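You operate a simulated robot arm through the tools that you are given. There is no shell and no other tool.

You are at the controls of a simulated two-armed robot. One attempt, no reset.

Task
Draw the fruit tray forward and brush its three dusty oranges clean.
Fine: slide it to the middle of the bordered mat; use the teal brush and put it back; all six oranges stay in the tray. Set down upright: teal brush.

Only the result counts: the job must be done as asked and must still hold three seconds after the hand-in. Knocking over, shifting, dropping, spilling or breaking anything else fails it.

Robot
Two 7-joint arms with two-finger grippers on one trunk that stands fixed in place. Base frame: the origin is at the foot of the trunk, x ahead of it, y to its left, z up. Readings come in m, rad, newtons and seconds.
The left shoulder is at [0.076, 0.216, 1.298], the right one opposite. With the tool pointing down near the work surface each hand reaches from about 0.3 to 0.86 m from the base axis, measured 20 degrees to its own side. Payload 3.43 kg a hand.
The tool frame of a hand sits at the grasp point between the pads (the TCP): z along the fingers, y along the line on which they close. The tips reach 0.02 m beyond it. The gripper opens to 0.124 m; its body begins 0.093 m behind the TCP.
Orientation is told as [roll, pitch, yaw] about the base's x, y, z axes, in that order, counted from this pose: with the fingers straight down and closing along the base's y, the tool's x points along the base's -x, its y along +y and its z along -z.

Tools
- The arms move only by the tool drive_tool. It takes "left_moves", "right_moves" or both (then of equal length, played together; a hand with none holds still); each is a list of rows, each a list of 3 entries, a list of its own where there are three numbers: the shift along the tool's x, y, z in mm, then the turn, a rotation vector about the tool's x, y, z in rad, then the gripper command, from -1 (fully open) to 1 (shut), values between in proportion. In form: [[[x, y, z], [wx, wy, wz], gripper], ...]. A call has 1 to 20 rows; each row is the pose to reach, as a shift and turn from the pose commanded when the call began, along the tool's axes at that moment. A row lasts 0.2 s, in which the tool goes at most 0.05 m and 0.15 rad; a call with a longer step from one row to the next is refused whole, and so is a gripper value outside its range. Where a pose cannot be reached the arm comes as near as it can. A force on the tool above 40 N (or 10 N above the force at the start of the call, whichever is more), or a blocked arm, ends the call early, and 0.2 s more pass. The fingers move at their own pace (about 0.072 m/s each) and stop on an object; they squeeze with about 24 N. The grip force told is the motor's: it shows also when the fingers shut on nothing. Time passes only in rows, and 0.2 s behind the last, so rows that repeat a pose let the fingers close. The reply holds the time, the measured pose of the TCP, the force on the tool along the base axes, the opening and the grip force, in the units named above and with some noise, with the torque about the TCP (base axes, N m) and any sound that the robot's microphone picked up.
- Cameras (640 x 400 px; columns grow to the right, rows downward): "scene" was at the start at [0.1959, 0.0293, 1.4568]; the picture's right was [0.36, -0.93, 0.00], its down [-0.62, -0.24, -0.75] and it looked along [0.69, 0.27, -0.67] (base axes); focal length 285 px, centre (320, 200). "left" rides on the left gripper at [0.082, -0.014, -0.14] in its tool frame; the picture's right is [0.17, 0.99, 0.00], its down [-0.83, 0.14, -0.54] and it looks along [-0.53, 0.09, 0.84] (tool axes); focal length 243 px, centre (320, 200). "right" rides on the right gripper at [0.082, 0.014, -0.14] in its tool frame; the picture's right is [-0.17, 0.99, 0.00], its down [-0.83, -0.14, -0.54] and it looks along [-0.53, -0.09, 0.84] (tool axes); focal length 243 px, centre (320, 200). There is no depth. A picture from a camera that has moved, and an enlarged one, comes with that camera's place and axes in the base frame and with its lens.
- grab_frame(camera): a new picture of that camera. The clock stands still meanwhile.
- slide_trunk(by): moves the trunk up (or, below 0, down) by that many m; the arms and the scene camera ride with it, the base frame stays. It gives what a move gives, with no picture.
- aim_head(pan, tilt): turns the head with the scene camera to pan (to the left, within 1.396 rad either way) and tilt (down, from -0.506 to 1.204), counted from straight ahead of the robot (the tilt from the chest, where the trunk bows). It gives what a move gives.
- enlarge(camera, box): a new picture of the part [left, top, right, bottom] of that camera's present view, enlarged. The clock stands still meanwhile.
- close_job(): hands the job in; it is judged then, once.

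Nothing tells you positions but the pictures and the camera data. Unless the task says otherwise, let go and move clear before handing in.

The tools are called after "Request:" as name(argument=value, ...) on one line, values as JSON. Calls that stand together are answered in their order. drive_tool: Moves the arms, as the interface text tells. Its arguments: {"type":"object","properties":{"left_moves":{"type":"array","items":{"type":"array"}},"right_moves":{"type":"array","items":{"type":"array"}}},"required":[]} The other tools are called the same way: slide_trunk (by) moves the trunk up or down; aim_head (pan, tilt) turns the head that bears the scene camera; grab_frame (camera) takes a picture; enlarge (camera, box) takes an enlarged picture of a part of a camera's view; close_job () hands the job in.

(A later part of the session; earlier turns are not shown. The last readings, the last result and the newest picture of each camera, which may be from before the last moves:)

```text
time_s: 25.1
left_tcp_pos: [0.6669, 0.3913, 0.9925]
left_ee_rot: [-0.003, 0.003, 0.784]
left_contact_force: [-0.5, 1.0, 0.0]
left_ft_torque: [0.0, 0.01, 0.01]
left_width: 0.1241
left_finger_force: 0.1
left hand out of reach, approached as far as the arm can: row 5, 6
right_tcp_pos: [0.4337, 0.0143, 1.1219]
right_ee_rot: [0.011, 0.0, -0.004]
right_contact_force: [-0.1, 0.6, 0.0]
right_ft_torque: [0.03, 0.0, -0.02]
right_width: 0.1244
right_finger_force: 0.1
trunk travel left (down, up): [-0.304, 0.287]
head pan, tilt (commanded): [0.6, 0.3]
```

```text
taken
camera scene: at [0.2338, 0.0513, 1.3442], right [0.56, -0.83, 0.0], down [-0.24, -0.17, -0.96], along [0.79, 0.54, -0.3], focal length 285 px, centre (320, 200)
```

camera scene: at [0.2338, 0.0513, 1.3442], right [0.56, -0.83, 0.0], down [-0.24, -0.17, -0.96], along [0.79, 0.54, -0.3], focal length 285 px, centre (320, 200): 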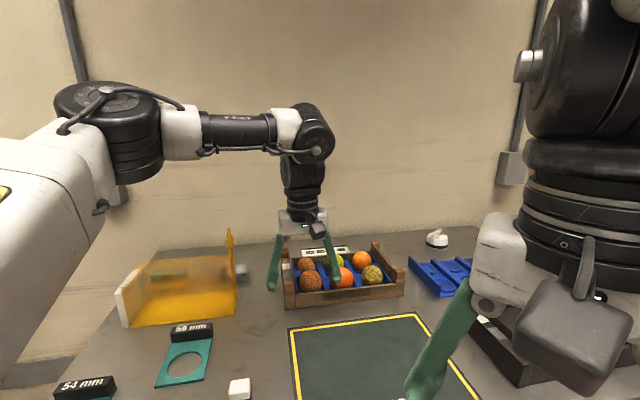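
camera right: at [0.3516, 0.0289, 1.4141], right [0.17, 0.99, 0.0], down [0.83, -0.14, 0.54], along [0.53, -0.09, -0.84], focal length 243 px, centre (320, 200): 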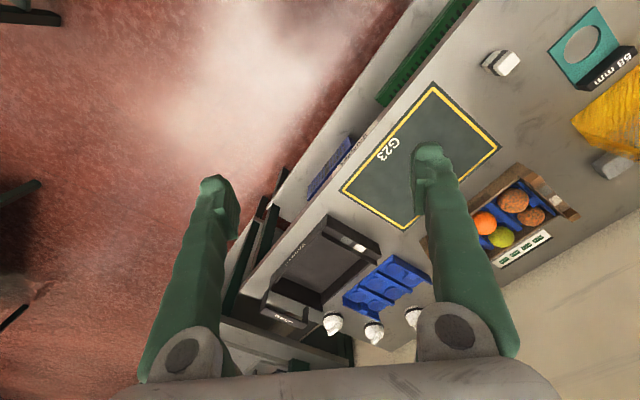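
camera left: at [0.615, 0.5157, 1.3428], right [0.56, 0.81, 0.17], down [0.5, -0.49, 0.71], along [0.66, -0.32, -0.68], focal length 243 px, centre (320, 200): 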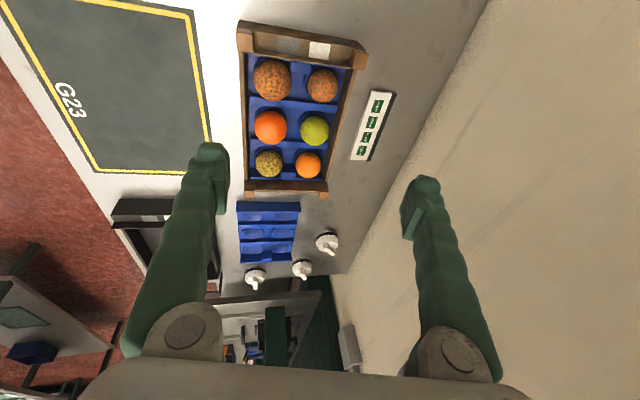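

The hand is just in front of the tray now at (0.667, 0.391, 0.993). I'll hold a slightly farther target for several rows to see whether the solver keeps converging or is truly at a limit.

Request:
drive_tool(left_moves=[[[-5, -10, -20], [0, 0, 0], -1], [[-5, -25, -20], [0, 0, 0], -1], [[-5, -25, -20], [0, 0, 0], -1], [[-5, -25, -20], [0, 0, 0], -1], [[-5, -25, -20], [0, 0, 0], -1], [[-5, -25, -20], [0, 0, 0], -1], [[-5, -25, -20], [0, 0, 0], -1], [[-5, -25, -20], [0, 0, 0], -1]])

```text
time_s: 26.9
left_tcp_pos: [0.6613, 0.3866, 1.0007]
left_ee_rot: [-0.004, 0.001, 0.785]
left_contact_force: [-0.2, -0.2, -0.8]
left_ft_torque: [0.0, -0.01, 0.0]
left_width: 0.1239
left_finger_force: 0.0
left hand out of reach, approached as far as the arm can: row 1, 2, 3, 4, 5, 6, 7, 8
right_tcp_pos: [0.4332, 0.015, 1.1217]
right_ee_rot: [0.008, 0.002, -0.003]
right_contact_force: [-0.2, -0.1, -0.5]
right_ft_torque: [0.02, 0.01, 0.0]
right_width: 0.1239
right_finger_force: 0.0
trunk travel left (down, up): [-0.304, 0.287]
head pan, tilt (commanded): [0.6, 0.3]
```

That is a true limit. The stated reach (0.86 m at 20°) suggests more reach toward the right, so I'll probe along the free strip in front of the tray.

Request:
drive_tool(left_moves=[[[20, -20, 0], [0, 0, 0], -1], [[30, -60, 0], [0, 0, 0], -1], [[30, -100, 0], [0, 0, 0], -1], [[27, -138, 0], [0, 0, 0], -1], [[10, -155, 0], [0, 0, 0], -1], [[0, -167, 0], [0, 0, 0], -1]])

Request:
grab_frame(camera="scene")

```text
time_s: 28.4
left_tcp_pos: [0.6663, 0.3731, 0.9777]
left_ee_rot: [-0.005, 0.005, 0.784]
left_contact_force: [0.4, 1.1, 0.0]
left_ft_torque: [0.0, 0.01, 0.01]
left_width: 0.124
left_finger_force: 0.0
left hand out of reach, approached as far as the arm can: row 1, 2, 3, 4, 5, 6
right_tcp_pos: [0.4324, 0.0148, 1.1228]
right_ee_rot: [0.007, 0.0, -0.003]
right_contact_force: [0.2, -0.4, 0.0]
right_ft_torque: [0.03, 0.02, 0.01]
right_width: 0.1238
right_finger_force: 0.0
trunk travel left (down, up): [-0.304, 0.287]
head pan, tilt (commanded): [0.6, 0.3]
```

```text
taken
camera scene: at [0.234, 0.0518, 1.3441], right [0.56, -0.83, 0.0], down [-0.24, -0.17, -0.96], along [0.79, 0.54, -0.3], focal length 285 px, centre (320, 200)
```

scene: 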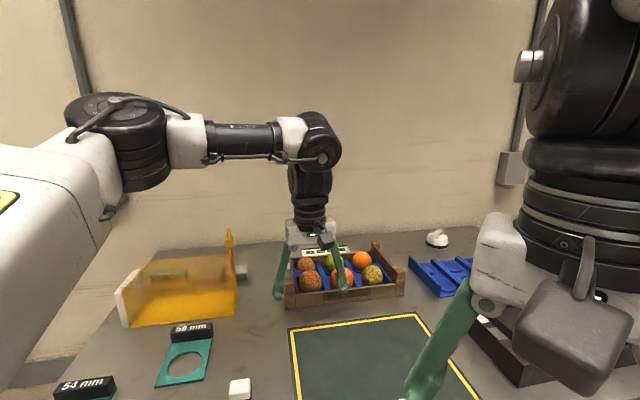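

Even a small move to the right is refused here, so the arm seems stuck with its elbow swung out from my earlier far-left path. I'll retract the hand close to the body, turn to yaw 0 and re-extend so the elbow settles in a better posture.

Request:
drive_tool(left_moves=[[[33, 11, -19], [0, 0, 0.1], -1], [[65, 22, -38], [0, 0, 0.2], -1], [[98, 33, -56], [0, 0, 0.3], -1], [[131, 44, -75], [0, 0, 0.4], -1], [[163, 54, -94], [0, 0, 0.5], -1], [[196, 65, -112], [0, 0, 0.6], -1], [[229, 76, -131], [0, 0, 0.7], -1], [[261, 87, -150], [0, 0, 0.784], -1]])

Request:
grab_frame(camera="scene")

```text
time_s: 30.1
left_tcp_pos: [0.4116, 0.2537, 1.1303]
left_ee_rot: [-0.002, 0.003, 0.0]
left_contact_force: [-0.6, 0.7, 0.3]
left_ft_torque: [0.0, -0.01, -0.04]
left_width: 0.124
left_finger_force: 0.1
left hand out of reach, approached as far as the arm can: row 1, 2, 3, 4
right_tcp_pos: [0.4341, 0.0158, 1.1216]
right_ee_rot: [0.006, 0.001, -0.005]
right_contact_force: [1.1, -0.5, 0.3]
right_ft_torque: [-0.05, -0.02, -0.01]
right_width: 0.124
right_finger_force: 0.1
trunk travel left (down, up): [-0.304, 0.287]
head pan, tilt (commanded): [0.6, 0.3]
```

```text
taken
camera scene: at [0.2332, 0.0528, 1.3442], right [0.57, -0.82, 0.0], down [-0.24, -0.17, -0.96], along [0.79, 0.54, -0.3], focal length 285 px, centre (320, 200)
```

scene: 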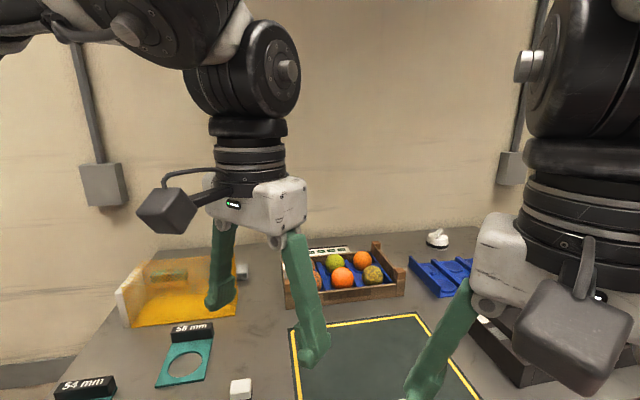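

The hand is back near the body. Now I'll extend straight ahead with yaw 0, over the free mat area.

Request:
drive_tool(left_moves=[[[-40, 5, 20], [0, 0, 0], -1], [[-80, 10, 40], [0, 0, 0], -1], [[-120, 15, 60], [0, 0, 0], -1], [[-160, 20, 80], [0, 0, 0], -1], [[-200, 25, 100], [0, 0, 0], -1], [[-240, 30, 110], [0, 0, 0], -1], [[-280, 30, 110], [0, 0, 0], -1], [[-320, 30, 110], [0, 0, 0], -1]])

Request:
grab_frame(camera="scene")

```text
time_s: 31.9
left_tcp_pos: [0.6371, 0.3256, 0.9965]
left_ee_rot: [-0.009, -0.005, 0.002]
left_contact_force: [1.4, 0.0, -0.7]
left_ft_torque: [-0.05, 0.01, 0.0]
left_width: 0.124
left_finger_force: 0.0
left hand out of reach, approached as far as the arm can: row 4, 5, 6, 7, 8
right_tcp_pos: [0.4339, 0.0161, 1.1216]
right_ee_rot: [0.007, 0.002, -0.003]
right_contact_force: [0.2, 0.2, 0.0]
right_ft_torque: [-0.02, -0.01, 0.03]
right_width: 0.124
right_finger_force: 0.0
trunk travel left (down, up): [-0.304, 0.287]
head pan, tilt (commanded): [0.6, 0.3]
```

```text
taken
camera scene: at [0.2346, 0.0521, 1.344], right [0.56, -0.83, 0.0], down [-0.24, -0.17, -0.96], along [0.79, 0.54, -0.3], focal length 285 px, centre (320, 200)
```

scene: 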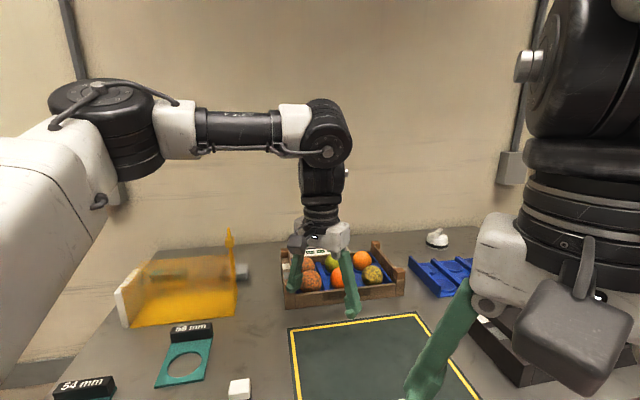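

Straight-down fingers with the forearm level seem to run into a wrist limit, and tilting the fingers outward should relieve it. I'll turn to yaw +45° a bit higher and closer, then tilt outward and re-test the reach.

Request:
drive_tool(left_moves=[[[15, 5, -10], [0, 0, -0.131], -1], [[30, 10, -20], [0, 0, -0.262], -1], [[45, 15, -30], [0, 0, -0.393], -1], [[60, 15, -40], [0, 0, -0.524], -1], [[75, 15, -50], [0, 0, -0.655], -1], [[80, 15, -60], [0, 0, -0.785], -1]])

Request:
drive_tool(left_moves=[[[0, 0, 0], [0, -0.14, 0], -1], [[0, 0, 0], [0, -0.28, 0], -1], [[0, 0, 0], [0, -0.42, 0], -1], [[0, 0, 0], [0, -0.56, 0], -1], [[0, 0, 0], [0, -0.7, 0], -1]])

```text
time_s: 33.4
left_tcp_pos: [0.6213, 0.3714, 1.0907]
left_ee_rot: [-0.051, 0.014, 0.757]
left_contact_force: [-1.7, 0.0, -0.3]
left_ft_torque: [-0.07, 0.0, 0.0]
left_width: 0.1239
left_finger_force: 0.1
left hand out of reach, approached as far as the arm can: row 4, 5, 6
right_tcp_pos: [0.4331, 0.0164, 1.1217]
right_ee_rot: [0.007, 0.0, -0.004]
right_contact_force: [0.0, -0.7, -0.5]
right_ft_torque: [-0.04, -0.04, -0.01]
right_width: 0.1241
right_finger_force: 0.0
trunk travel left (down, up): [-0.304, 0.287]
head pan, tilt (commanded): [0.6, 0.3]
```

```text
time_s: 34.5
left_tcp_pos: [0.7074, 0.5174, 1.1685]
left_ee_rot: [-0.057, -0.688, 0.793]
left_contact_force: [0.1, -0.6, -0.7]
left_ft_torque: [0.04, 0.06, 0.02]
left_width: 0.1239
left_finger_force: 0.0
left hand out of reach, approached as far as the arm can: row 1, 2, 3, 4, 5
right_tcp_pos: [0.4358, 0.0133, 1.1213]
right_ee_rot: [0.01, 0.002, -0.004]
right_contact_force: [0.9, 0.0, -0.6]
right_ft_torque: [0.02, 0.04, 0.01]
right_width: 0.1241
right_finger_force: 0.0
trunk travel left (down, up): [-0.304, 0.287]
head pan, tilt (commanded): [0.6, 0.3]
```

The hand tilted but swung outward about a stuck wrist, so once the solver hits a limit it behaves badly. I'll retract close to the body, undo the tilt and restore the trunk height before trying a cleaner approach.

Request:
drive_tool(left_moves=[[[10, 5, -40], [0, 0.1, 0], -1], [[25, 10, -80], [0, 0.2, 0], -1], [[40, 15, -120], [0, 0.3, 0.05], -1], [[60, 20, -155], [0, 0.4, 0.1], -1], [[80, 20, -190], [0, 0.5, 0.1], -1], [[100, 20, -220], [0, 0.6, 0.1], -1], [[120, 20, -245], [0, 0.69, 0.1], -1]])

```text
time_s: 36.1
left_tcp_pos: [0.4763, 0.3789, 1.2037]
left_ee_rot: [-0.034, -0.005, 0.665]
left_contact_force: [-0.3, -0.1, 0.4]
left_ft_torque: [0.0, -0.02, -0.03]
left_width: 0.124
left_finger_force: 0.0
left hand out of reach, approached as far as the arm can: row 3, 4, 5, 6, 7
right_tcp_pos: [0.433, 0.0148, 1.1227]
right_ee_rot: [0.01, -0.001, -0.004]
right_contact_force: [0.5, -0.7, -0.1]
right_ft_torque: [0.0, -0.01, 0.02]
right_width: 0.1238
right_finger_force: 0.0
trunk travel left (down, up): [-0.304, 0.287]
head pan, tilt (commanded): [0.6, 0.3]
```

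Request:
drive_tool(left_moves=[[[10, 12, 5], [0, 0, 0.13], -1], [[20, 25, 10], [0, 0, 0.26], -1], [[30, 40, 15], [0, 0, 0.39], -1], [[43, 59, 30], [0, 0, 0.52], -1], [[43, 59, 30], [0, 0, 0.665], -1]])

Request:
slide_trunk(by=0.15)

Request:
aim_head(pan=1.1, tilt=0.3)

Request:
grab_frame(camera="scene")

```text
time_s: 37.4
left_tcp_pos: [0.4062, 0.3955, 1.1731]
left_ee_rot: [-0.011, -0.009, -0.005]
left_contact_force: [0.3, -0.1, 0.2]
left_ft_torque: [0.0, 0.02, 0.0]
left_width: 0.1237
left_finger_force: 0.0
right_tcp_pos: [0.4334, 0.014, 1.1215]
right_ee_rot: [0.01, 0.002, -0.003]
right_contact_force: [-0.4, -0.5, 0.6]
right_ft_torque: [-0.01, 0.04, 0.05]
right_width: 0.1242
right_finger_force: 0.0
trunk travel left (down, up): [-0.304, 0.287]
head pan, tilt (commanded): [0.6, 0.3]
```

```text
time_s: 39.1
left_tcp_pos: [0.4055, 0.3963, 1.3235]
left_ee_rot: [-0.012, -0.009, 0.002]
left_contact_force: [0.5, -1.3, -0.6]
left_ft_torque: [0.0, 0.01, -0.01]
left_width: 0.1239
left_finger_force: 0.0
right_tcp_pos: [0.4337, 0.0156, 1.2704]
right_ee_rot: [0.006, 0.004, -0.004]
right_contact_force: [-0.8, -0.1, -0.4]
right_ft_torque: [-0.01, 0.01, -0.01]
right_width: 0.1236
right_finger_force: 0.0
trunk travel left (down, up): [-0.454, 0.137]
head pan, tilt (commanded): [0.6, 0.3]
```

```text
time_s: 40.0
left_tcp_pos: [0.4053, 0.3961, 1.3234]
left_ee_rot: [-0.012, -0.011, 0.001]
left_contact_force: [1.0, -0.2, 0.5]
left_ft_torque: [-0.03, -0.03, -0.01]
left_width: 0.1239
left_finger_force: 0.0
right_tcp_pos: [0.4338, 0.0147, 1.2728]
right_ee_rot: [0.007, -0.002, -0.003]
right_contact_force: [-0.3, -0.3, -0.1]
right_ft_torque: [0.02, 0.02, 0.01]
right_width: 0.124
right_finger_force: 0.0
trunk travel left (down, up): [-0.454, 0.137]
head pan, tilt (commanded): [1.1, 0.3]
```

```text
taken
camera scene: at [0.1601, 0.0822, 1.4955], right [0.89, -0.45, 0.0], down [-0.13, -0.26, -0.96], along [0.43, 0.85, -0.3], focal length 285 px, centre (320, 200)
```

scene: 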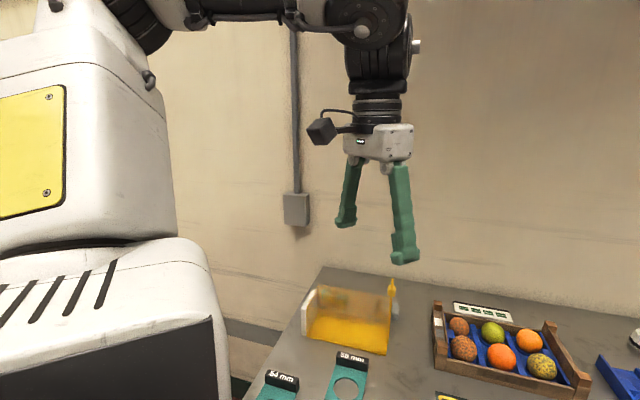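

The trunk is restored and the left arm is folded with its elbow up. I'll test how the right arm extends over the mat, as it may prove the better arm for working on the tray.

Request:
drive_tool(right_moves=[[[-30, 10, 35], [0, 0, 0], -1], [[-60, 20, 70], [0, 0, 0], -1], [[-90, 30, 105], [0, 0, 0], -1], [[-120, 40, 140], [0, 0, 0], -1], [[-150, 50, 170], [0, 0, 0], -1], [[-180, 60, 200], [0, 0, 0], -1], [[-215, 75, 225], [0, 0, 0], -1], [[-250, 90, 245], [0, 0, 0], -1]])

Request:
grab_frame(camera="right")

```text
time_s: 41.1
left_tcp_pos: [0.4058, 0.3974, 1.323]
left_ee_rot: [-0.013, -0.007, -0.001]
left_contact_force: [-0.5, 0.4, -0.6]
left_ft_torque: [0.02, 0.02, -0.03]
left_width: 0.1238
left_finger_force: 0.1
right_tcp_pos: [0.5375, 0.1231, 1.216]
right_ee_rot: [0.279, 0.014, 0.062]
right_contact_force: [0.8, 0.3, -0.9]
right_ft_torque: [0.01, -0.01, 0.03]
right_width: 0.124
right_finger_force: 0.0
trunk travel left (down, up): [-0.454, 0.137]
head pan, tilt (commanded): [1.1, 0.3]
stopped in row 5 (right hand): the arm was blocked; the commanded pose is now the measured one
```

```text
taken
camera right: at [0.459, 0.0945, 1.3554], right [0.11, 0.96, 0.27], down [0.85, -0.23, 0.47], along [0.51, 0.18, -0.84], focal length 243 px, centre (320, 200)
```

right: 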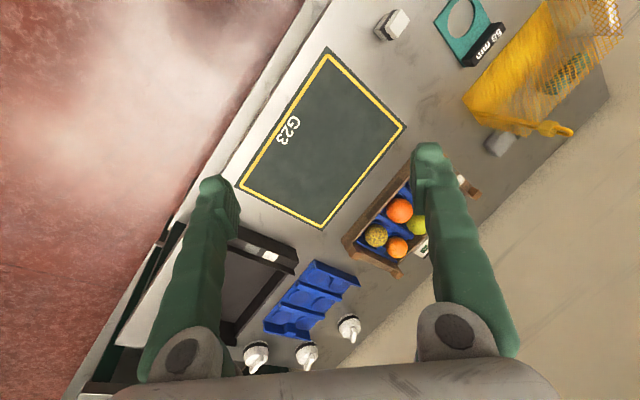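

The right arm was blocked partway with no force on its hand, so I'll look for the cause before moving anything else.

Request:
aim_head(pan=0.0, tilt=0.3)

Request:
grab_frame(camera="scene")

Request:
grab_frame(camera="left")

```text
time_s: 42.5
left_tcp_pos: [0.4051, 0.3958, 1.3239]
left_ee_rot: [-0.012, -0.01, 0.0]
left_contact_force: [-0.4, 0.6, -1.6]
left_ft_torque: [0.03, -0.01, -0.02]
left_width: 0.1239
left_finger_force: 0.0
right_tcp_pos: [0.5362, 0.1221, 1.2146]
right_ee_rot: [0.278, 0.014, 0.06]
right_contact_force: [-0.5, -0.2, -0.4]
right_ft_torque: [-0.01, 0.04, 0.01]
right_width: 0.1239
right_finger_force: 0.0
trunk travel left (down, up): [-0.454, 0.137]
head pan, tilt (commanded): [0.0, 0.3]
```

```text
taken
camera scene: at [0.2109, -0.001, 1.4955], right [0.0, -1.0, 0.0], down [-0.3, 0.0, -0.96], along [0.96, 0.0, -0.3], focal length 285 px, centre (320, 200)
```

scene: 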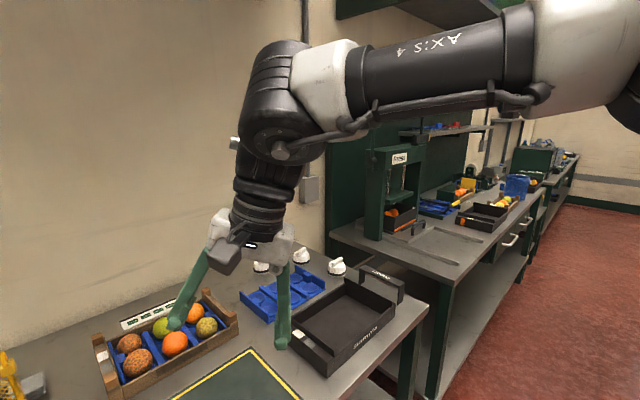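

```text
taken
camera left: at [0.3221, 0.3851, 1.4631], right [-0.16, 0.99, -0.01], down [0.83, 0.15, 0.55], along [0.54, 0.08, -0.84], focal length 243 px, centre (320, 200)
```

left: 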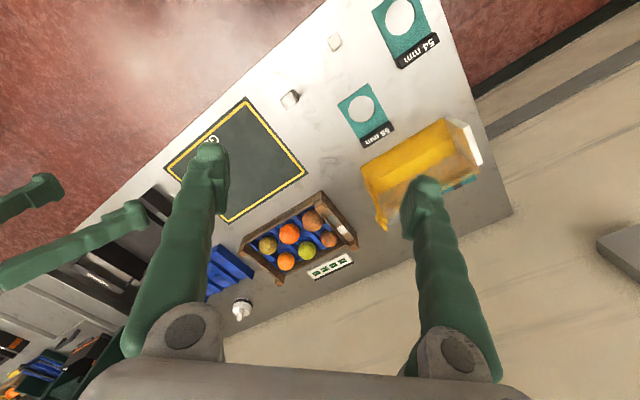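

The right forearm crosses in front with its elbow out to the side, and its hand has rolled. I'll return it gently to its starting place, level and out of the way.

Request:
drive_tool(right_moves=[[[20, -17, -17], [0.06, 0, 0.01], -1], [[40, -35, -35], [0.12, 0, 0.02], -1], [[60, -52, -52], [0.18, 0, 0.04], -1], [[80, -70, -70], [0.24, 0, 0.05], -1], [[100, -86, -87], [0.279, 0, 0.06], -1]])

Request:
grab_frame(camera="scene")

```text
time_s: 43.7
left_tcp_pos: [0.4051, 0.3953, 1.3246]
left_ee_rot: [-0.01, -0.011, 0.001]
left_contact_force: [-0.3, 0.4, 0.7]
left_ft_torque: [0.06, 0.01, -0.02]
left_width: 0.124
left_finger_force: 0.0
right_tcp_pos: [0.4313, 0.0106, 1.2654]
right_ee_rot: [-0.005, 0.018, 0.004]
right_contact_force: [0.3, 0.1, -0.4]
right_ft_torque: [0.0, 0.0, -0.05]
right_width: 0.1241
right_finger_force: 0.0
right hand out of reach, approached as far as the arm can: row 4, 5
trunk travel left (down, up): [-0.454, 0.137]
head pan, tilt (commanded): [0.0, 0.3]
```

```text
taken
camera scene: at [0.2101, -0.0019, 1.4957], right [0.0, -1.0, 0.0], down [-0.29, 0.0, -0.96], along [0.96, 0.0, -0.29], focal length 285 px, centre (320, 200)
```

scene: 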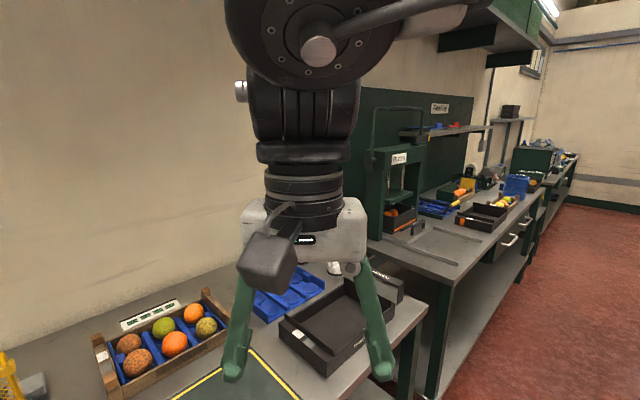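

Both arms are in known poses. I'll test the left arm low over the empty mat, where the stated reach should apply, and extend from there toward the tray front.

Request:
drive_tool(left_moves=[[[-10, -15, 36], [0, 0, 0], -1], [[-25, -30, 72], [0, 0, 0], -1], [[-40, -45, 108], [0, 0, 0], -1], [[-55, -60, 144], [0, 0, 0], -1], [[-70, -75, 180], [0, 0, 0], -1], [[-90, -95, 216], [0, 0, 0], -1], [[-110, -115, 252], [0, 0, 0], -1], [[-130, -130, 288], [0, 0, 0], -1], [[-145, -145, 320], [0, 0, 0], -1], [[-150, -145, 350], [0, 0, 0], -1], [[-155, -145, 370], [0, 0, 0], -1]])

Request:
grab_frame(camera="scene")

```text
time_s: 46.1
left_tcp_pos: [0.5641, 0.2486, 0.9582]
left_ee_rot: [-0.013, -0.009, -0.001]
left_contact_force: [0.1, 0.8, -0.1]
left_ft_torque: [0.0, 0.02, 0.01]
left_width: 0.124
left_finger_force: 0.0
right_tcp_pos: [0.4334, 0.0119, 1.2647]
right_ee_rot: [-0.006, 0.021, 0.003]
right_contact_force: [-0.8, 0.1, 0.2]
right_ft_torque: [0.01, 0.0, 0.03]
right_width: 0.1242
right_finger_force: 0.1
trunk travel left (down, up): [-0.454, 0.137]
head pan, tilt (commanded): [0.0, 0.3]
```

```text
taken
camera scene: at [0.2116, -0.0007, 1.4954], right [0.0, -1.0, 0.0], down [-0.3, 0.0, -0.96], along [0.96, 0.0, -0.3], focal length 285 px, centre (320, 200)
```

scene: 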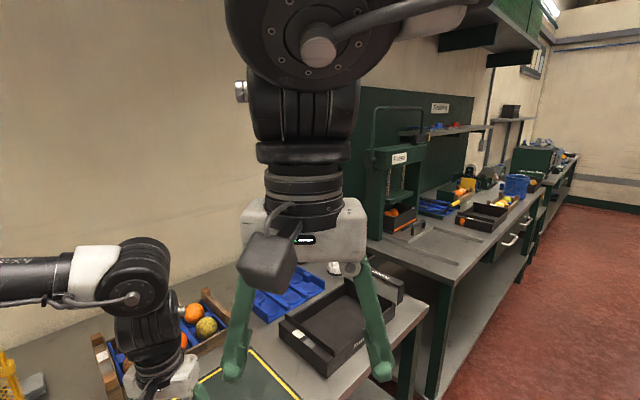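

Good, no limits hit at this height. I'll extend further out, still over free mat.

Request:
drive_tool(left_moves=[[[-40, 0, 0], [0, 0, 0], -1], [[-80, 0, 0], [0, 0, 0], -1], [[-120, 0, 0], [0, 0, 0], -1], [[-155, -5, 0], [0, 0, 0], -1], [[-180, -35, 0], [0, 0, 0], -1], [[-200, -60, 0], [0, 0, 0], -1]])

```text
time_s: 47.5
left_tcp_pos: [0.6292, 0.2938, 0.9586]
left_ee_rot: [-0.012, -0.01, 0.001]
left_contact_force: [-0.4, -0.1, -0.8]
left_ft_torque: [0.03, 0.03, -0.03]
left_width: 0.1238
left_finger_force: 0.1
left hand out of reach, approached as far as the arm can: row 1, 2, 3, 4, 5, 6
right_tcp_pos: [0.4321, 0.0117, 1.2652]
right_ee_rot: [-0.005, 0.022, 0.003]
right_contact_force: [-0.5, 0.1, 0.2]
right_ft_torque: [0.01, -0.03, -0.03]
right_width: 0.124
right_finger_force: 0.1
trunk travel left (down, up): [-0.454, 0.137]
head pan, tilt (commanded): [0.0, 0.3]
```

The left arm is limited again at (0.629, 0.294). I'll look at its elbow directly to find which joint is at its limit.

Request:
aim_head(pan=0.9, tilt=0.35)

Request:
grab_frame(camera="scene")

Request:
aim_head(pan=1.39, tilt=0.2)

Request:
grab_frame(camera="scene")

```text
time_s: 48.7
left_tcp_pos: [0.6273, 0.293, 0.9593]
left_ee_rot: [-0.011, -0.009, 0.0]
left_contact_force: [0.1, 0.1, -0.2]
left_ft_torque: [0.0, -0.04, 0.01]
left_width: 0.1238
left_finger_force: 0.1
right_tcp_pos: [0.4343, 0.0129, 1.2652]
right_ee_rot: [-0.005, 0.02, 0.005]
right_contact_force: [-0.2, -1.0, 0.9]
right_ft_torque: [0.0, 0.02, -0.02]
right_width: 0.1239
right_finger_force: 0.1
trunk travel left (down, up): [-0.454, 0.137]
head pan, tilt (commanded): [0.901, 0.351]
```

```text
taken
camera scene: at [0.1757, 0.072, 1.4908], right [0.78, -0.62, 0.0], down [-0.21, -0.27, -0.94], along [0.58, 0.74, -0.34], focal length 285 px, centre (320, 200)
```

scene: 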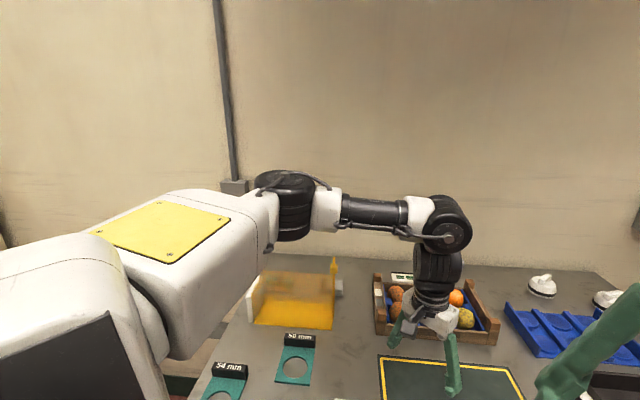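

```text
time_s: 49.6
left_tcp_pos: [0.6286, 0.2935, 0.9568]
left_ee_rot: [-0.012, -0.008, 0.001]
left_contact_force: [-1.1, -0.2, -0.4]
left_ft_torque: [0.0, 0.0, 0.04]
left_width: 0.124
left_finger_force: 0.1
right_tcp_pos: [0.4333, 0.013, 1.266]
right_ee_rot: [-0.004, 0.02, 0.002]
right_contact_force: [-0.1, 0.2, 0.6]
right_ft_torque: [0.0, 0.03, 0.01]
right_width: 0.1241
right_finger_force: 0.1
trunk travel left (down, up): [-0.454, 0.137]
head pan, tilt (commanded): [1.389, 0.201]
```

```text
taken
camera scene: at [0.1347, 0.0907, 1.5048], right [0.98, -0.18, 0.0], down [-0.04, -0.2, -0.98], along [0.18, 0.96, -0.2], focal length 285 px, centre (320, 200)
```

scene: 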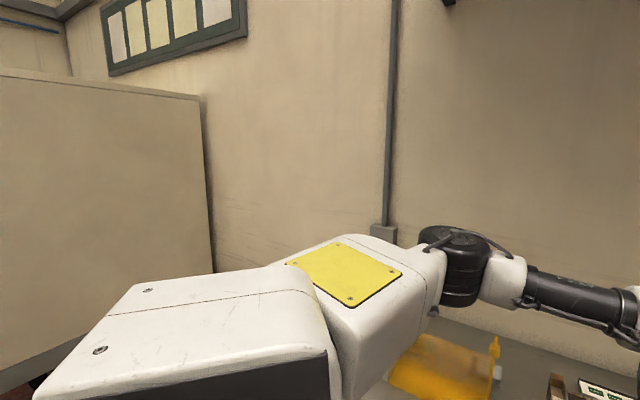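

The elbow stays bent about 60° at the limit, so this looks like a wrist-bend limit with the fingers straight down. I'll retract to a relaxed pose, set the outward tilt and yaw there, and only then extend.

Request:
drive_tool(left_moves=[[[30, 5, -30], [0, 0, 0], -1], [[60, 15, -60], [0, 0, 0], -1], [[95, 30, -90], [0, 0, 0], -1], [[130, 50, -120], [0, 0, 0], -1], [[160, 70, -150], [0, 0, 0], -1], [[180, 90, -180], [0, 0, 0], -1], [[195, 110, -210], [0, 0, 0], -1]])

Request:
drive_tool(left_moves=[[[0, 0, 0], [0, -0.14, 0], -1], [[0, 0, 0], [0, -0.28, 0], -1], [[0, 0, 0], [0, -0.42, 0], -1], [[0, 0, 0], [0, -0.56, 0], -1], [[0, 0, 0], [0, -0.65, 0], -1]])

```text
refused: row 4 steps farther than a row can; nothing moved
```

```text
time_s: 50.8
left_tcp_pos: [0.6337, 0.2901, 0.9584]
left_ee_rot: [-0.016, -0.66, 0.012]
left_contact_force: [1.3, -0.1, -0.2]
left_ft_torque: [0.0, 0.0, -0.06]
left_width: 0.124
left_finger_force: 0.0
right_tcp_pos: [0.4322, 0.012, 1.2654]
right_ee_rot: [-0.006, 0.02, 0.002]
right_contact_force: [-0.3, -0.6, 0.5]
right_ft_torque: [-0.02, 0.0, 0.01]
right_width: 0.124
right_finger_force: 0.2
trunk travel left (down, up): [-0.454, 0.137]
head pan, tilt (commanded): [1.389, 0.201]
```

Tilting outward at yaw 0 worked cleanly (pitch −0.66, no limit reported). I'll test extension with this tilt over the free mat area.

Request:
drive_tool(left_moves=[[[-31, -23, 7], [0, 0, 0], -1], [[-62, -47, 14], [0, 0, 0], -1], [[-92, -70, 21], [0, 0, 0], -1], [[-124, -100, 45], [0, 0, 0], -1], [[-155, -130, 70], [0, 0, 0], -1]])

```text
time_s: 52.0
left_tcp_pos: [0.7279, 0.2157, 0.999]
left_ee_rot: [-0.015, -0.661, 0.008]
left_contact_force: [-0.6, -0.2, 0.9]
left_ft_torque: [0.02, -0.02, 0.03]
left_width: 0.1238
left_finger_force: 0.1
left hand out of reach, approached as far as the arm can: row 4, 5
right_tcp_pos: [0.4315, 0.0121, 1.2672]
right_ee_rot: [-0.007, 0.022, 0.003]
right_contact_force: [0.2, -0.7, 0.4]
right_ft_torque: [0.04, -0.03, -0.02]
right_width: 0.124
right_finger_force: 0.1
trunk travel left (down, up): [-0.454, 0.137]
head pan, tilt (commanded): [1.389, 0.201]
```

Reach is now (0.728, 0.216) with tilt, but stuck again well short of full stretch. I'll check the arm shape here.

Request:
aim_head(pan=0.7, tilt=0.35)

Request:
grab_frame(camera="scene")

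```text
time_s: 53.0
left_tcp_pos: [0.7283, 0.2158, 0.9983]
left_ee_rot: [-0.016, -0.659, 0.009]
left_contact_force: [-0.5, -0.5, 0.1]
left_ft_torque: [-0.03, -0.03, 0.01]
left_width: 0.1238
left_finger_force: 0.0
right_tcp_pos: [0.4324, 0.0121, 1.2654]
right_ee_rot: [-0.004, 0.022, 0.003]
right_contact_force: [0.0, -0.1, 0.2]
right_ft_torque: [0.01, -0.03, -0.03]
right_width: 0.1241
right_finger_force: 0.1
trunk travel left (down, up): [-0.454, 0.137]
head pan, tilt (commanded): [0.7, 0.351]
```

```text
taken
camera scene: at [0.1886, 0.059, 1.4909], right [0.64, -0.76, 0.0], down [-0.26, -0.22, -0.94], along [0.72, 0.61, -0.34], focal length 285 px, centre (320, 200)
```

scene: 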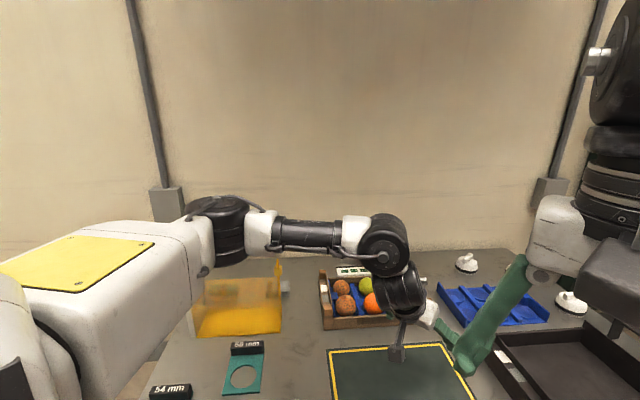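

The upper arm seems pinned at a shoulder limit, while the right arm holds its elbow high. I'll carefully test how the right arm extends, in smaller and slower steps this time.

Request:
drive_tool(right_moves=[[[-12, 0, 20], [0, 0, 0], -1], [[-25, 0, 40], [0, 0, 0], -1], [[-37, 0, 60], [0, 0, 0], -1], [[-50, 0, 80], [0, 0, 0], -1], [[-62, 0, 100], [0, 0, 0], -1], [[-75, 0, 120], [0, 0, 0], -1], [[-87, 0, 140], [0, 0, 0], -1], [[-100, 0, 160], [0, 0, 0], -1]])

Request:
aim_head(pan=0.0, tilt=0.4)

Request:
grab_frame(camera="scene")

```text
time_s: 54.9
left_tcp_pos: [0.73, 0.2143, 0.9983]
left_ee_rot: [-0.016, -0.659, 0.008]
left_contact_force: [0.4, 0.0, 0.4]
left_ft_torque: [0.0, 0.0, -0.02]
left_width: 0.124
left_finger_force: 0.1
right_tcp_pos: [0.5333, 0.0129, 1.1111]
right_ee_rot: [0.013, 0.018, 0.002]
right_contact_force: [-0.7, -0.1, 0.0]
right_ft_torque: [0.02, 0.03, 0.0]
right_width: 0.1243
right_finger_force: 0.0
trunk travel left (down, up): [-0.454, 0.137]
head pan, tilt (commanded): [0.7, 0.351]
```

```text
time_s: 55.9
left_tcp_pos: [0.7282, 0.2156, 0.9986]
left_ee_rot: [-0.014, -0.66, 0.009]
left_contact_force: [0.3, 0.6, 0.0]
left_ft_torque: [0.01, 0.0, 0.01]
left_width: 0.1241
left_finger_force: 0.0
right_tcp_pos: [0.5329, 0.0091, 1.1098]
right_ee_rot: [0.007, 0.022, -0.003]
right_contact_force: [-0.1, -0.1, 1.2]
right_ft_torque: [0.03, -0.02, 0.02]
right_width: 0.1237
right_finger_force: 0.0
trunk travel left (down, up): [-0.454, 0.137]
head pan, tilt (commanded): [0.0, 0.4]
```

```text
taken
camera scene: at [0.2105, -0.0008, 1.4862], right [0.0, -1.0, 0.0], down [-0.39, 0.0, -0.92], along [0.92, 0.0, -0.39], focal length 285 px, centre (320, 200)
```

scene: 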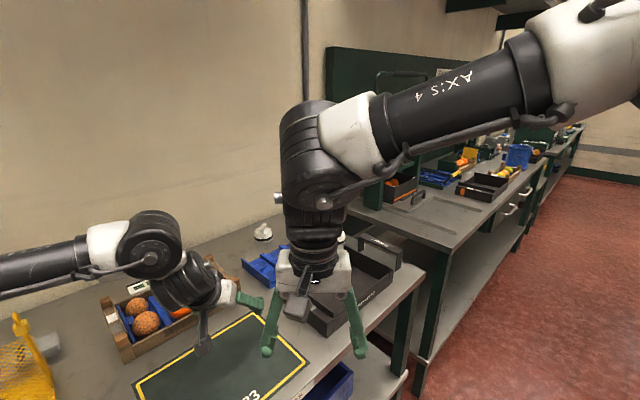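

The right arm extended cleanly with its elbow up. I'll move the left hand back out of the way to the left, then extend the right arm further toward the mat.

Request:
drive_tool(left_moves=[[[5, 20, -35], [0, 0, 0], -1], [[11, 45, -65], [0, 0, 0], -1], [[18, 75, -95], [0, 0, 0], -1], [[25, 110, -125], [0, 0, 0], -1], [[32, 145, -155], [0, 0, 0], -1], [[38, 180, -185], [0, 0, 0], -1], [[44, 215, -210], [0, 0, 0], -1], [[50, 250, -229], [0, 0, 0], -1]])

Request:
drive_tool(right_moves=[[[-10, 15, 8], [0, 0, 0], -1], [[-20, 30, 16], [0, 0, 0], -1], [[-30, 45, 24], [0, 0, 0], -1], [[-40, 60, 32], [0, 0, 0], -1], [[-50, 75, 40], [0, 0, 0], -1], [[-60, 90, 50], [0, 0, 0], -1], [[-70, 105, 60], [0, 0, 0], -1]])

```text
time_s: 57.7
left_tcp_pos: [0.5493, 0.4684, 1.147]
left_ee_rot: [-0.014, -0.662, 0.01]
left_contact_force: [0.3, 0.0, 1.0]
left_ft_torque: [-0.04, -0.02, -0.02]
left_width: 0.1239
left_finger_force: 0.0
right_tcp_pos: [0.5318, 0.0089, 1.1061]
right_ee_rot: [0.001, 0.023, -0.006]
right_contact_force: [-0.4, 0.6, 0.2]
right_ft_torque: [-0.03, 0.01, 0.02]
right_width: 0.1239
right_finger_force: 0.1
trunk travel left (down, up): [-0.454, 0.137]
head pan, tilt (commanded): [0.0, 0.4]
```

```text
time_s: 58.5
left_tcp_pos: [0.5514, 0.4667, 1.1472]
left_ee_rot: [-0.015, -0.66, 0.009]
left_contact_force: [0.1, -1.0, -0.3]
left_ft_torque: [0.02, 0.05, 0.04]
left_width: 0.1242
left_finger_force: 0.0
right_tcp_pos: [0.5985, 0.0172, 1.1288]
right_ee_rot: [0.119, 0.012, -0.111]
right_contact_force: [-0.1, -0.9, 0.4]
right_ft_torque: [0.03, 0.04, -0.02]
right_width: 0.1242
right_finger_force: 0.1
trunk travel left (down, up): [-0.454, 0.137]
head pan, tilt (commanded): [0.0, 0.4]
stopped in row 3 (right hand): the arm was blocked; the commanded pose is now the measured one
```

The right arm gets physically blocked when moving toward the body's centre line, so the left arm must do the work. I'll park the right hand back and try to bring the left elbow up by passing through a high pose in front of the left shoulder.

Request:
drive_tool(right_moves=[[[20, -10, -20], [0.04, 0, -0.03], -1], [[40, -20, -40], [0.08, 0, -0.06], -1], [[60, -30, -60], [0.12, 0, -0.11], -1], [[90, -40, -85], [0.12, 0, -0.11], -1], [[120, -50, -110], [0.12, 0, -0.11], -1], [[140, -60, -130], [0.12, 0, -0.11], -1]])

Request:
drive_tool(left_moves=[[[15, -5, -40], [0, 0.1, 0], -1], [[35, -15, -80], [0, 0.2, 0], -1], [[55, -25, -115], [0, 0.3, 0], -1], [[75, -40, -150], [0, 0.4, 0], -1], [[90, -60, -185], [0, 0.5, 0], -1], [[95, -85, -220], [0, 0.6, 0], -1], [[90, -110, -250], [0, 0.66, 0], -1]])

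```text
time_s: 59.9
left_tcp_pos: [0.549, 0.4682, 1.1482]
left_ee_rot: [-0.013, -0.661, 0.008]
left_contact_force: [-0.5, 0.0, 0.2]
left_ft_torque: [0.03, -0.02, 0.0]
left_width: 0.1239
left_finger_force: 0.1
right_tcp_pos: [0.4449, -0.0395, 1.2507]
right_ee_rot: [-0.001, 0.003, -0.001]
right_contact_force: [-1.0, 0.7, -0.1]
right_ft_torque: [0.01, -0.01, 0.01]
right_width: 0.1245
right_finger_force: 0.1
right hand out of reach, approached as far as the arm can: row 5, 6
trunk travel left (down, up): [-0.454, 0.137]
head pan, tilt (commanded): [0.0, 0.4]
```

```text
time_s: 61.5
left_tcp_pos: [0.3243, 0.3582, 1.2922]
left_ee_rot: [-0.01, 0.003, 0.002]
left_contact_force: [-0.8, 0.1, 0.7]
left_ft_torque: [0.03, -0.01, -0.02]
left_width: 0.1241
left_finger_force: 0.1
right_tcp_pos: [0.4466, -0.0406, 1.2498]
right_ee_rot: [-0.002, 0.002, 0.001]
right_contact_force: [0.2, -0.5, -0.7]
right_ft_torque: [-0.01, -0.03, 0.01]
right_width: 0.124
right_finger_force: 0.0
trunk travel left (down, up): [-0.454, 0.137]
head pan, tilt (commanded): [0.0, 0.4]
```

Request:
drive_tool(left_moves=[[[-10, -18, -35], [0, 0, 0], -1], [[-20, -36, -70], [0, 0, 0], -1], [[-35, -54, -105], [0, 0, 0], -1], [[-50, -72, -140], [0, 0, 0], -1], [[-63, -90, -175], [0, 0, 0], -1], [[-76, -108, -210], [0, 0, 0], -1]])

Request:
aim_head(pan=0.8, tilt=0.0)

Request:
grab_frame(camera="scene")

```text
time_s: 62.9
left_tcp_pos: [0.353, 0.2904, 1.3736]
left_ee_rot: [-0.016, -0.001, -0.001]
left_contact_force: [0.3, 0.7, 0.1]
left_ft_torque: [-0.02, 0.01, 0.01]
left_width: 0.124
left_finger_force: 0.1
left hand out of reach, approached as far as the arm can: row 3, 4, 5, 6
right_tcp_pos: [0.4468, -0.0383, 1.2491]
right_ee_rot: [-0.002, 0.001, 0.001]
right_contact_force: [-0.5, -0.6, -0.7]
right_ft_torque: [-0.02, 0.03, 0.0]
right_width: 0.1239
right_finger_force: 0.1
trunk travel left (down, up): [-0.454, 0.137]
head pan, tilt (commanded): [0.0, 0.4]
```

```text
time_s: 64.0
left_tcp_pos: [0.3532, 0.2912, 1.3739]
left_ee_rot: [-0.014, -0.004, -0.001]
left_contact_force: [-0.1, -0.2, 0.2]
left_ft_torque: [-0.03, 0.01, -0.01]
left_width: 0.124
left_finger_force: 0.0
right_tcp_pos: [0.4471, -0.0381, 1.2481]
right_ee_rot: [-0.002, 0.001, -0.001]
right_contact_force: [0.9, 0.5, 0.0]
right_ft_torque: [-0.03, -0.01, -0.02]
right_width: 0.124
right_finger_force: 0.1
trunk travel left (down, up): [-0.454, 0.137]
head pan, tilt (commanded): [0.799, 0.0]
```

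```text
taken
camera scene: at [0.1807, 0.0637, 1.5232], right [0.72, -0.7, 0.0], down [0.0, 0.0, -1.0], along [0.7, 0.72, 0.0], focal length 285 px, centre (320, 200)
```

scene: 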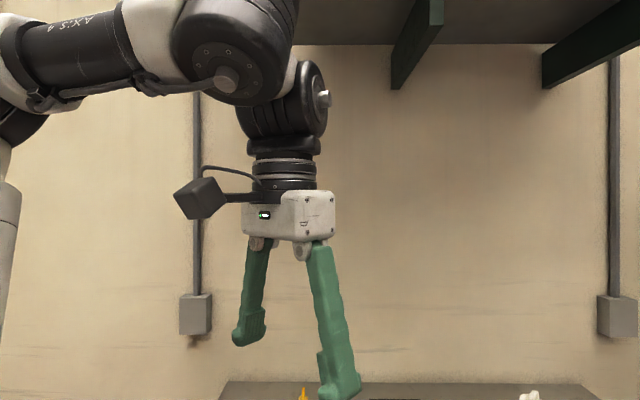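

The wrist bend limit shows here. To understand why the right arm can reach inward and the left cannot, I'll look at the right shoulder and elbow.

Request:
aim_head(pan=-0.9, tilt=0.1)

Request:
grab_frame(camera="scene")

Request:
aim_head(pan=0.95, tilt=-0.1)

Request:
grab_frame(camera="scene")

```text
time_s: 65.8
left_tcp_pos: [0.3526, 0.291, 1.3751]
left_ee_rot: [-0.016, -0.001, -0.001]
left_contact_force: [0.0, 0.2, 0.4]
left_ft_torque: [0.01, 0.0, 0.0]
left_width: 0.124
left_finger_force: 0.0
right_tcp_pos: [0.4468, -0.0388, 1.2485]
right_ee_rot: [-0.002, 0.003, 0.0]
right_contact_force: [-0.1, 0.3, 0.2]
right_ft_torque: [-0.02, 0.01, 0.0]
right_width: 0.124
right_finger_force: 0.0
trunk travel left (down, up): [-0.454, 0.137]
head pan, tilt (commanded): [-0.901, 0.099]
```

```text
taken
camera scene: at [0.175, -0.073, 1.5142], right [-0.78, -0.62, 0.0], down [-0.06, 0.08, -1.0], along [0.62, -0.78, -0.1], focal length 285 px, centre (320, 200)
```

scene: 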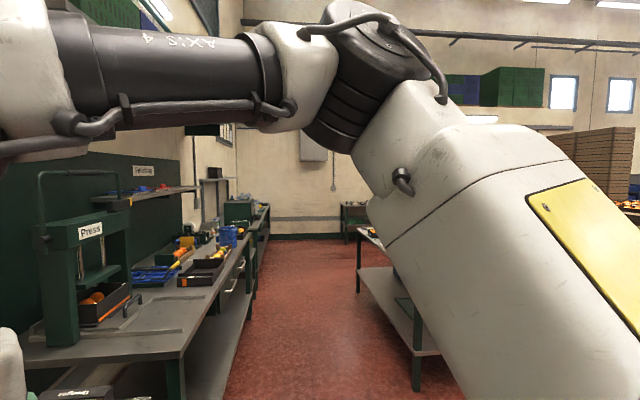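

```text
time_s: 67.6
left_tcp_pos: [0.3524, 0.2904, 1.3734]
left_ee_rot: [-0.016, -0.003, -0.001]
left_contact_force: [1.2, 1.2, -1.1]
left_ft_torque: [-0.02, -0.01, 0.0]
left_width: 0.1238
left_finger_force: 0.0
right_tcp_pos: [0.4461, -0.0376, 1.2487]
right_ee_rot: [-0.001, 0.0, 0.001]
right_contact_force: [-0.1, -0.5, -0.5]
right_ft_torque: [0.03, 0.01, -0.03]
right_width: 0.1241
right_finger_force: 0.1
trunk travel left (down, up): [-0.454, 0.137]
head pan, tilt (commanded): [0.949, -0.099]
```

```text
taken
camera scene: at [0.1685, 0.0699, 1.532], right [0.81, -0.58, 0.0], down [0.06, 0.08, -1.0], along [0.58, 0.81, 0.1], focal length 285 px, centre (320, 200)
```

scene: 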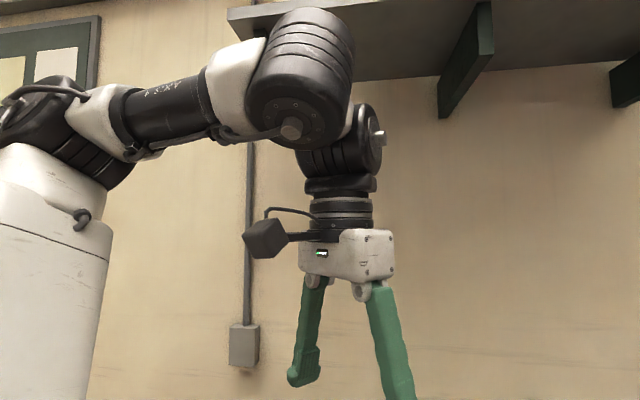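

Both elbows ride high when the hands are near the body. The left arm only got stuck when I approached from the outer left, so I'll clear the right hand to the right, bring the left hand toward the centre line, and extend from there.

Request:
drive_tool(right_moves=[[[3, -40, 0], [0, 0, 0], -1], [[6, -80, 0], [0, 0, 0], -1], [[10, -120, 0], [0, 0, 0], -1], [[13, -160, 0], [0, 0, 0], -1], [[16, -200, 0], [0, 0, 0], -1], [[20, -240, 0], [0, 0, 0], -1], [[20, -270, 0], [0, 0, 0], -1]])

Request:
drive_tool(left_moves=[[[-10, -35, 20], [0, 0, 0], -1], [[-25, -70, 40], [0, 0, 0], -1], [[-40, -105, 60], [0, 0, 0], -1], [[-55, -140, 80], [0, 0, 0], -1], [[-70, -175, 100], [0, 0, 0], -1], [[-85, -210, 120], [0, 0, 0], -1], [[-95, -240, 140], [0, 0, 0], -1]])

```text
time_s: 69.2
left_tcp_pos: [0.3544, 0.2899, 1.3738]
left_ee_rot: [-0.014, -0.002, 0.0]
left_contact_force: [-0.1, 0.0, -0.2]
left_ft_torque: [-0.02, -0.01, -0.01]
left_width: 0.124
left_finger_force: 0.1
right_tcp_pos: [0.3657, -0.2298, 1.212]
right_ee_rot: [-0.003, 0.003, 0.001]
right_contact_force: [0.1, 0.0, 0.5]
right_ft_torque: [0.0, -0.01, 0.01]
right_width: 0.1243
right_finger_force: 0.1
right hand out of reach, approached as far as the arm can: row 1, 2, 3, 4, 5, 6, 7
trunk travel left (down, up): [-0.454, 0.137]
head pan, tilt (commanded): [0.949, -0.099]
```

```text
time_s: 70.8
left_tcp_pos: [0.4326, 0.216, 1.2649]
left_ee_rot: [-0.018, 0.001, 0.0]
left_contact_force: [0.0, 0.1, -0.6]
left_ft_torque: [0.0, 0.02, 0.02]
left_width: 0.1243
left_finger_force: 0.0
left hand out of reach, approached as far as the arm can: row 2, 3, 4, 5, 6, 7
right_tcp_pos: [0.3674, -0.2284, 1.2112]
right_ee_rot: [-0.004, 0.005, 0.002]
right_contact_force: [1.0, 0.4, 0.7]
right_ft_torque: [-0.01, 0.0, -0.04]
right_width: 0.1239
right_finger_force: 0.0
trunk travel left (down, up): [-0.454, 0.137]
head pan, tilt (commanded): [0.949, -0.099]
```

Each arm seems confined to its own posture family at yaw 0. My earlier test at yaw −45° reached nearly full stretch, so I'll try that yaw with the left hand close in, then extend straight ahead.

Request:
drive_tool(left_moves=[[[0, 10, 10], [0, 0, 0.13], -1], [[0, 20, 20], [0, 0, 0.26], -1], [[0, 30, 30], [0, 0, 0.39], -1], [[0, 30, 40], [0, 0, 0.52], -1], [[0, 30, 50], [0, 0, 0.65], -1], [[0, 30, 60], [0, 0, 0.786], -1]])

Request:
drive_tool(left_moves=[[[-20, 5, 40], [0, 0, 0], -1], [[-40, 15, 80], [0, 0, 0], -1], [[-60, 30, 120], [0, 0, 0], -1], [[-80, 50, 155], [0, 0, 0], -1], [[-95, 70, 190], [0, 0, 0], -1], [[-110, 90, 215], [0, 0, 0], -1], [[-125, 110, 230], [0, 0, 0], -1]])

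```text
time_s: 72.2
left_tcp_pos: [0.435, 0.244, 1.2035]
left_ee_rot: [-0.009, -0.011, -0.789]
left_contact_force: [-0.3, 1.1, 0.6]
left_ft_torque: [-0.01, 0.0, 0.01]
left_width: 0.1242
left_finger_force: 0.1
right_tcp_pos: [0.3659, -0.23, 1.2127]
right_ee_rot: [-0.003, 0.002, 0.001]
right_contact_force: [-0.1, -0.2, -0.2]
right_ft_torque: [-0.03, -0.01, -0.05]
right_width: 0.1241
right_finger_force: 0.0
trunk travel left (down, up): [-0.454, 0.137]
head pan, tilt (commanded): [0.949, -0.099]
```

```text
time_s: 73.8
left_tcp_pos: [0.5909, 0.2625, 0.9793]
left_ee_rot: [-0.009, -0.008, -0.787]
left_contact_force: [0.6, -0.5, 0.0]
left_ft_torque: [-0.01, 0.02, 0.02]
left_width: 0.1242
left_finger_force: 0.1
left hand out of reach, approached as far as the arm can: row 5, 6, 7
right_tcp_pos: [0.3664, -0.2296, 1.2125]
right_ee_rot: [-0.005, 0.003, 0.004]
right_contact_force: [0.6, -0.4, -0.6]
right_ft_torque: [0.0, 0.0, -0.01]
right_width: 0.1239
right_finger_force: 0.0
trunk travel left (down, up): [-0.454, 0.137]
head pan, tilt (commanded): [0.949, -0.099]
```

All left-arm limits fit an elbow stuck about 0.2 m outboard, and the limits at high hand positions come from wrist bend. I'll move the left hand aside and test the right arm inward at a low height, where its wrist should be comfortable.

Request:
drive_tool(left_moves=[[[40, 10, -20], [0, 0, 0], -1], [[80, 20, -40], [0, 0, 0], -1], [[120, 30, -60], [0, 0, 0], -1], [[155, 40, -80], [0, 0, 0], -1], [[190, 50, -100], [0, 0, 0], -1]])

Request:
drive_tool(right_moves=[[[-10, 10, 40], [0, 0, 0], -1], [[-25, 20, 80], [0, 0, 0], -1], [[-45, 35, 115], [0, 0, 0], -1], [[-65, 50, 150], [0, 0, 0], -1], [[-85, 70, 180], [0, 0, 0], -1], [[-105, 95, 205], [0, 0, 0], -1], [[-125, 120, 220], [0, 0, 0], -1], [[-145, 150, 230], [0, 0, 0], -1]])

```text
time_s: 75.0
left_tcp_pos: [0.4898, 0.4305, 1.0768]
left_ee_rot: [-0.009, -0.01, -0.787]
left_contact_force: [-0.7, -0.6, 0.2]
left_ft_torque: [-0.04, -0.05, 0.0]
left_width: 0.1241
left_finger_force: 0.1
right_tcp_pos: [0.3641, -0.229, 1.2131]
right_ee_rot: [-0.003, 0.001, 0.001]
right_contact_force: [-0.5, 0.0, -0.1]
right_ft_torque: [-0.01, 0.03, 0.03]
right_width: 0.1239
right_finger_force: 0.1
trunk travel left (down, up): [-0.454, 0.137]
head pan, tilt (commanded): [0.949, -0.099]
```

```text
time_s: 76.8
left_tcp_pos: [0.4913, 0.4319, 1.0758]
left_ee_rot: [-0.011, -0.008, -0.787]
left_contact_force: [0.6, 0.3, 0.1]
left_ft_torque: [-0.04, -0.03, 0.01]
left_width: 0.1242
left_finger_force: 0.1
right_tcp_pos: [0.5051, -0.0829, 0.9789]
right_ee_rot: [-0.006, 0.004, 0.004]
right_contact_force: [0.2, 1.0, -0.2]
right_ft_torque: [-0.03, 0.01, 0.02]
right_width: 0.1241
right_finger_force: 0.1
trunk travel left (down, up): [-0.454, 0.137]
head pan, tilt (commanded): [0.949, -0.099]
```

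Request:
drive_tool(right_moves=[[[-12, 20, -5], [0, 0, 0], -1], [[-25, 40, -10], [0, 0, 0], -1], [[-38, 60, -15], [0, 0, 0], -1], [[-50, 80, -20], [0, 0, 0], -1], [[-62, 100, -20], [0, 0, 0], -1], [[-75, 120, -20], [0, 0, 0], -1], [[-85, 140, -20], [0, 0, 0], -1], [[-95, 160, -20], [0, 0, 0], -1]])

Request:
aim_head(pan=0.1, tilt=0.5)

Request:
grab_frame(camera="scene")

```text
time_s: 78.2
left_tcp_pos: [0.4929, 0.4305, 1.0759]
left_ee_rot: [-0.01, -0.008, -0.786]
left_contact_force: [0.1, 0.5, -1.1]
left_ft_torque: [0.03, 0.03, 0.01]
left_width: 0.1241
left_finger_force: 0.0
right_tcp_pos: [0.6292, -0.0125, 1.0411]
right_ee_rot: [0.103, -0.009, -0.145]
right_contact_force: [0.4, 0.1, 0.0]
right_ft_torque: [0.03, 0.02, -0.02]
right_width: 0.1241
right_finger_force: 0.1
trunk travel left (down, up): [-0.454, 0.137]
head pan, tilt (commanded): [0.949, -0.099]
stopped in row 7 (right hand): the arm was blocked; the commanded pose is now the measured one
```

```text
time_s: 79.4
left_tcp_pos: [0.4912, 0.4301, 1.0766]
left_ee_rot: [-0.009, -0.008, -0.788]
left_contact_force: [-0.2, 1.0, 0.0]
left_ft_torque: [0.04, 0.0, -0.02]
left_width: 0.1238
left_finger_force: 0.0
right_tcp_pos: [0.6273, -0.0121, 1.0443]
right_ee_rot: [0.107, -0.009, -0.143]
right_contact_force: [0.9, 0.3, -0.5]
right_ft_torque: [0.02, 0.01, -0.03]
right_width: 0.1238
right_finger_force: 0.0
trunk travel left (down, up): [-0.454, 0.137]
head pan, tilt (commanded): [0.099, 0.499]
```

```text
taken
camera scene: at [0.2084, 0.0082, 1.4771], right [0.1, -0.99, 0.0], down [-0.48, -0.05, -0.88], along [0.87, 0.09, -0.48], focal length 285 px, centre (320, 200)
```

scene: 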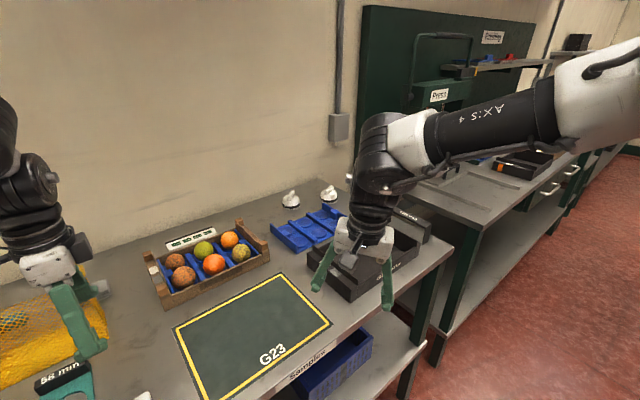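

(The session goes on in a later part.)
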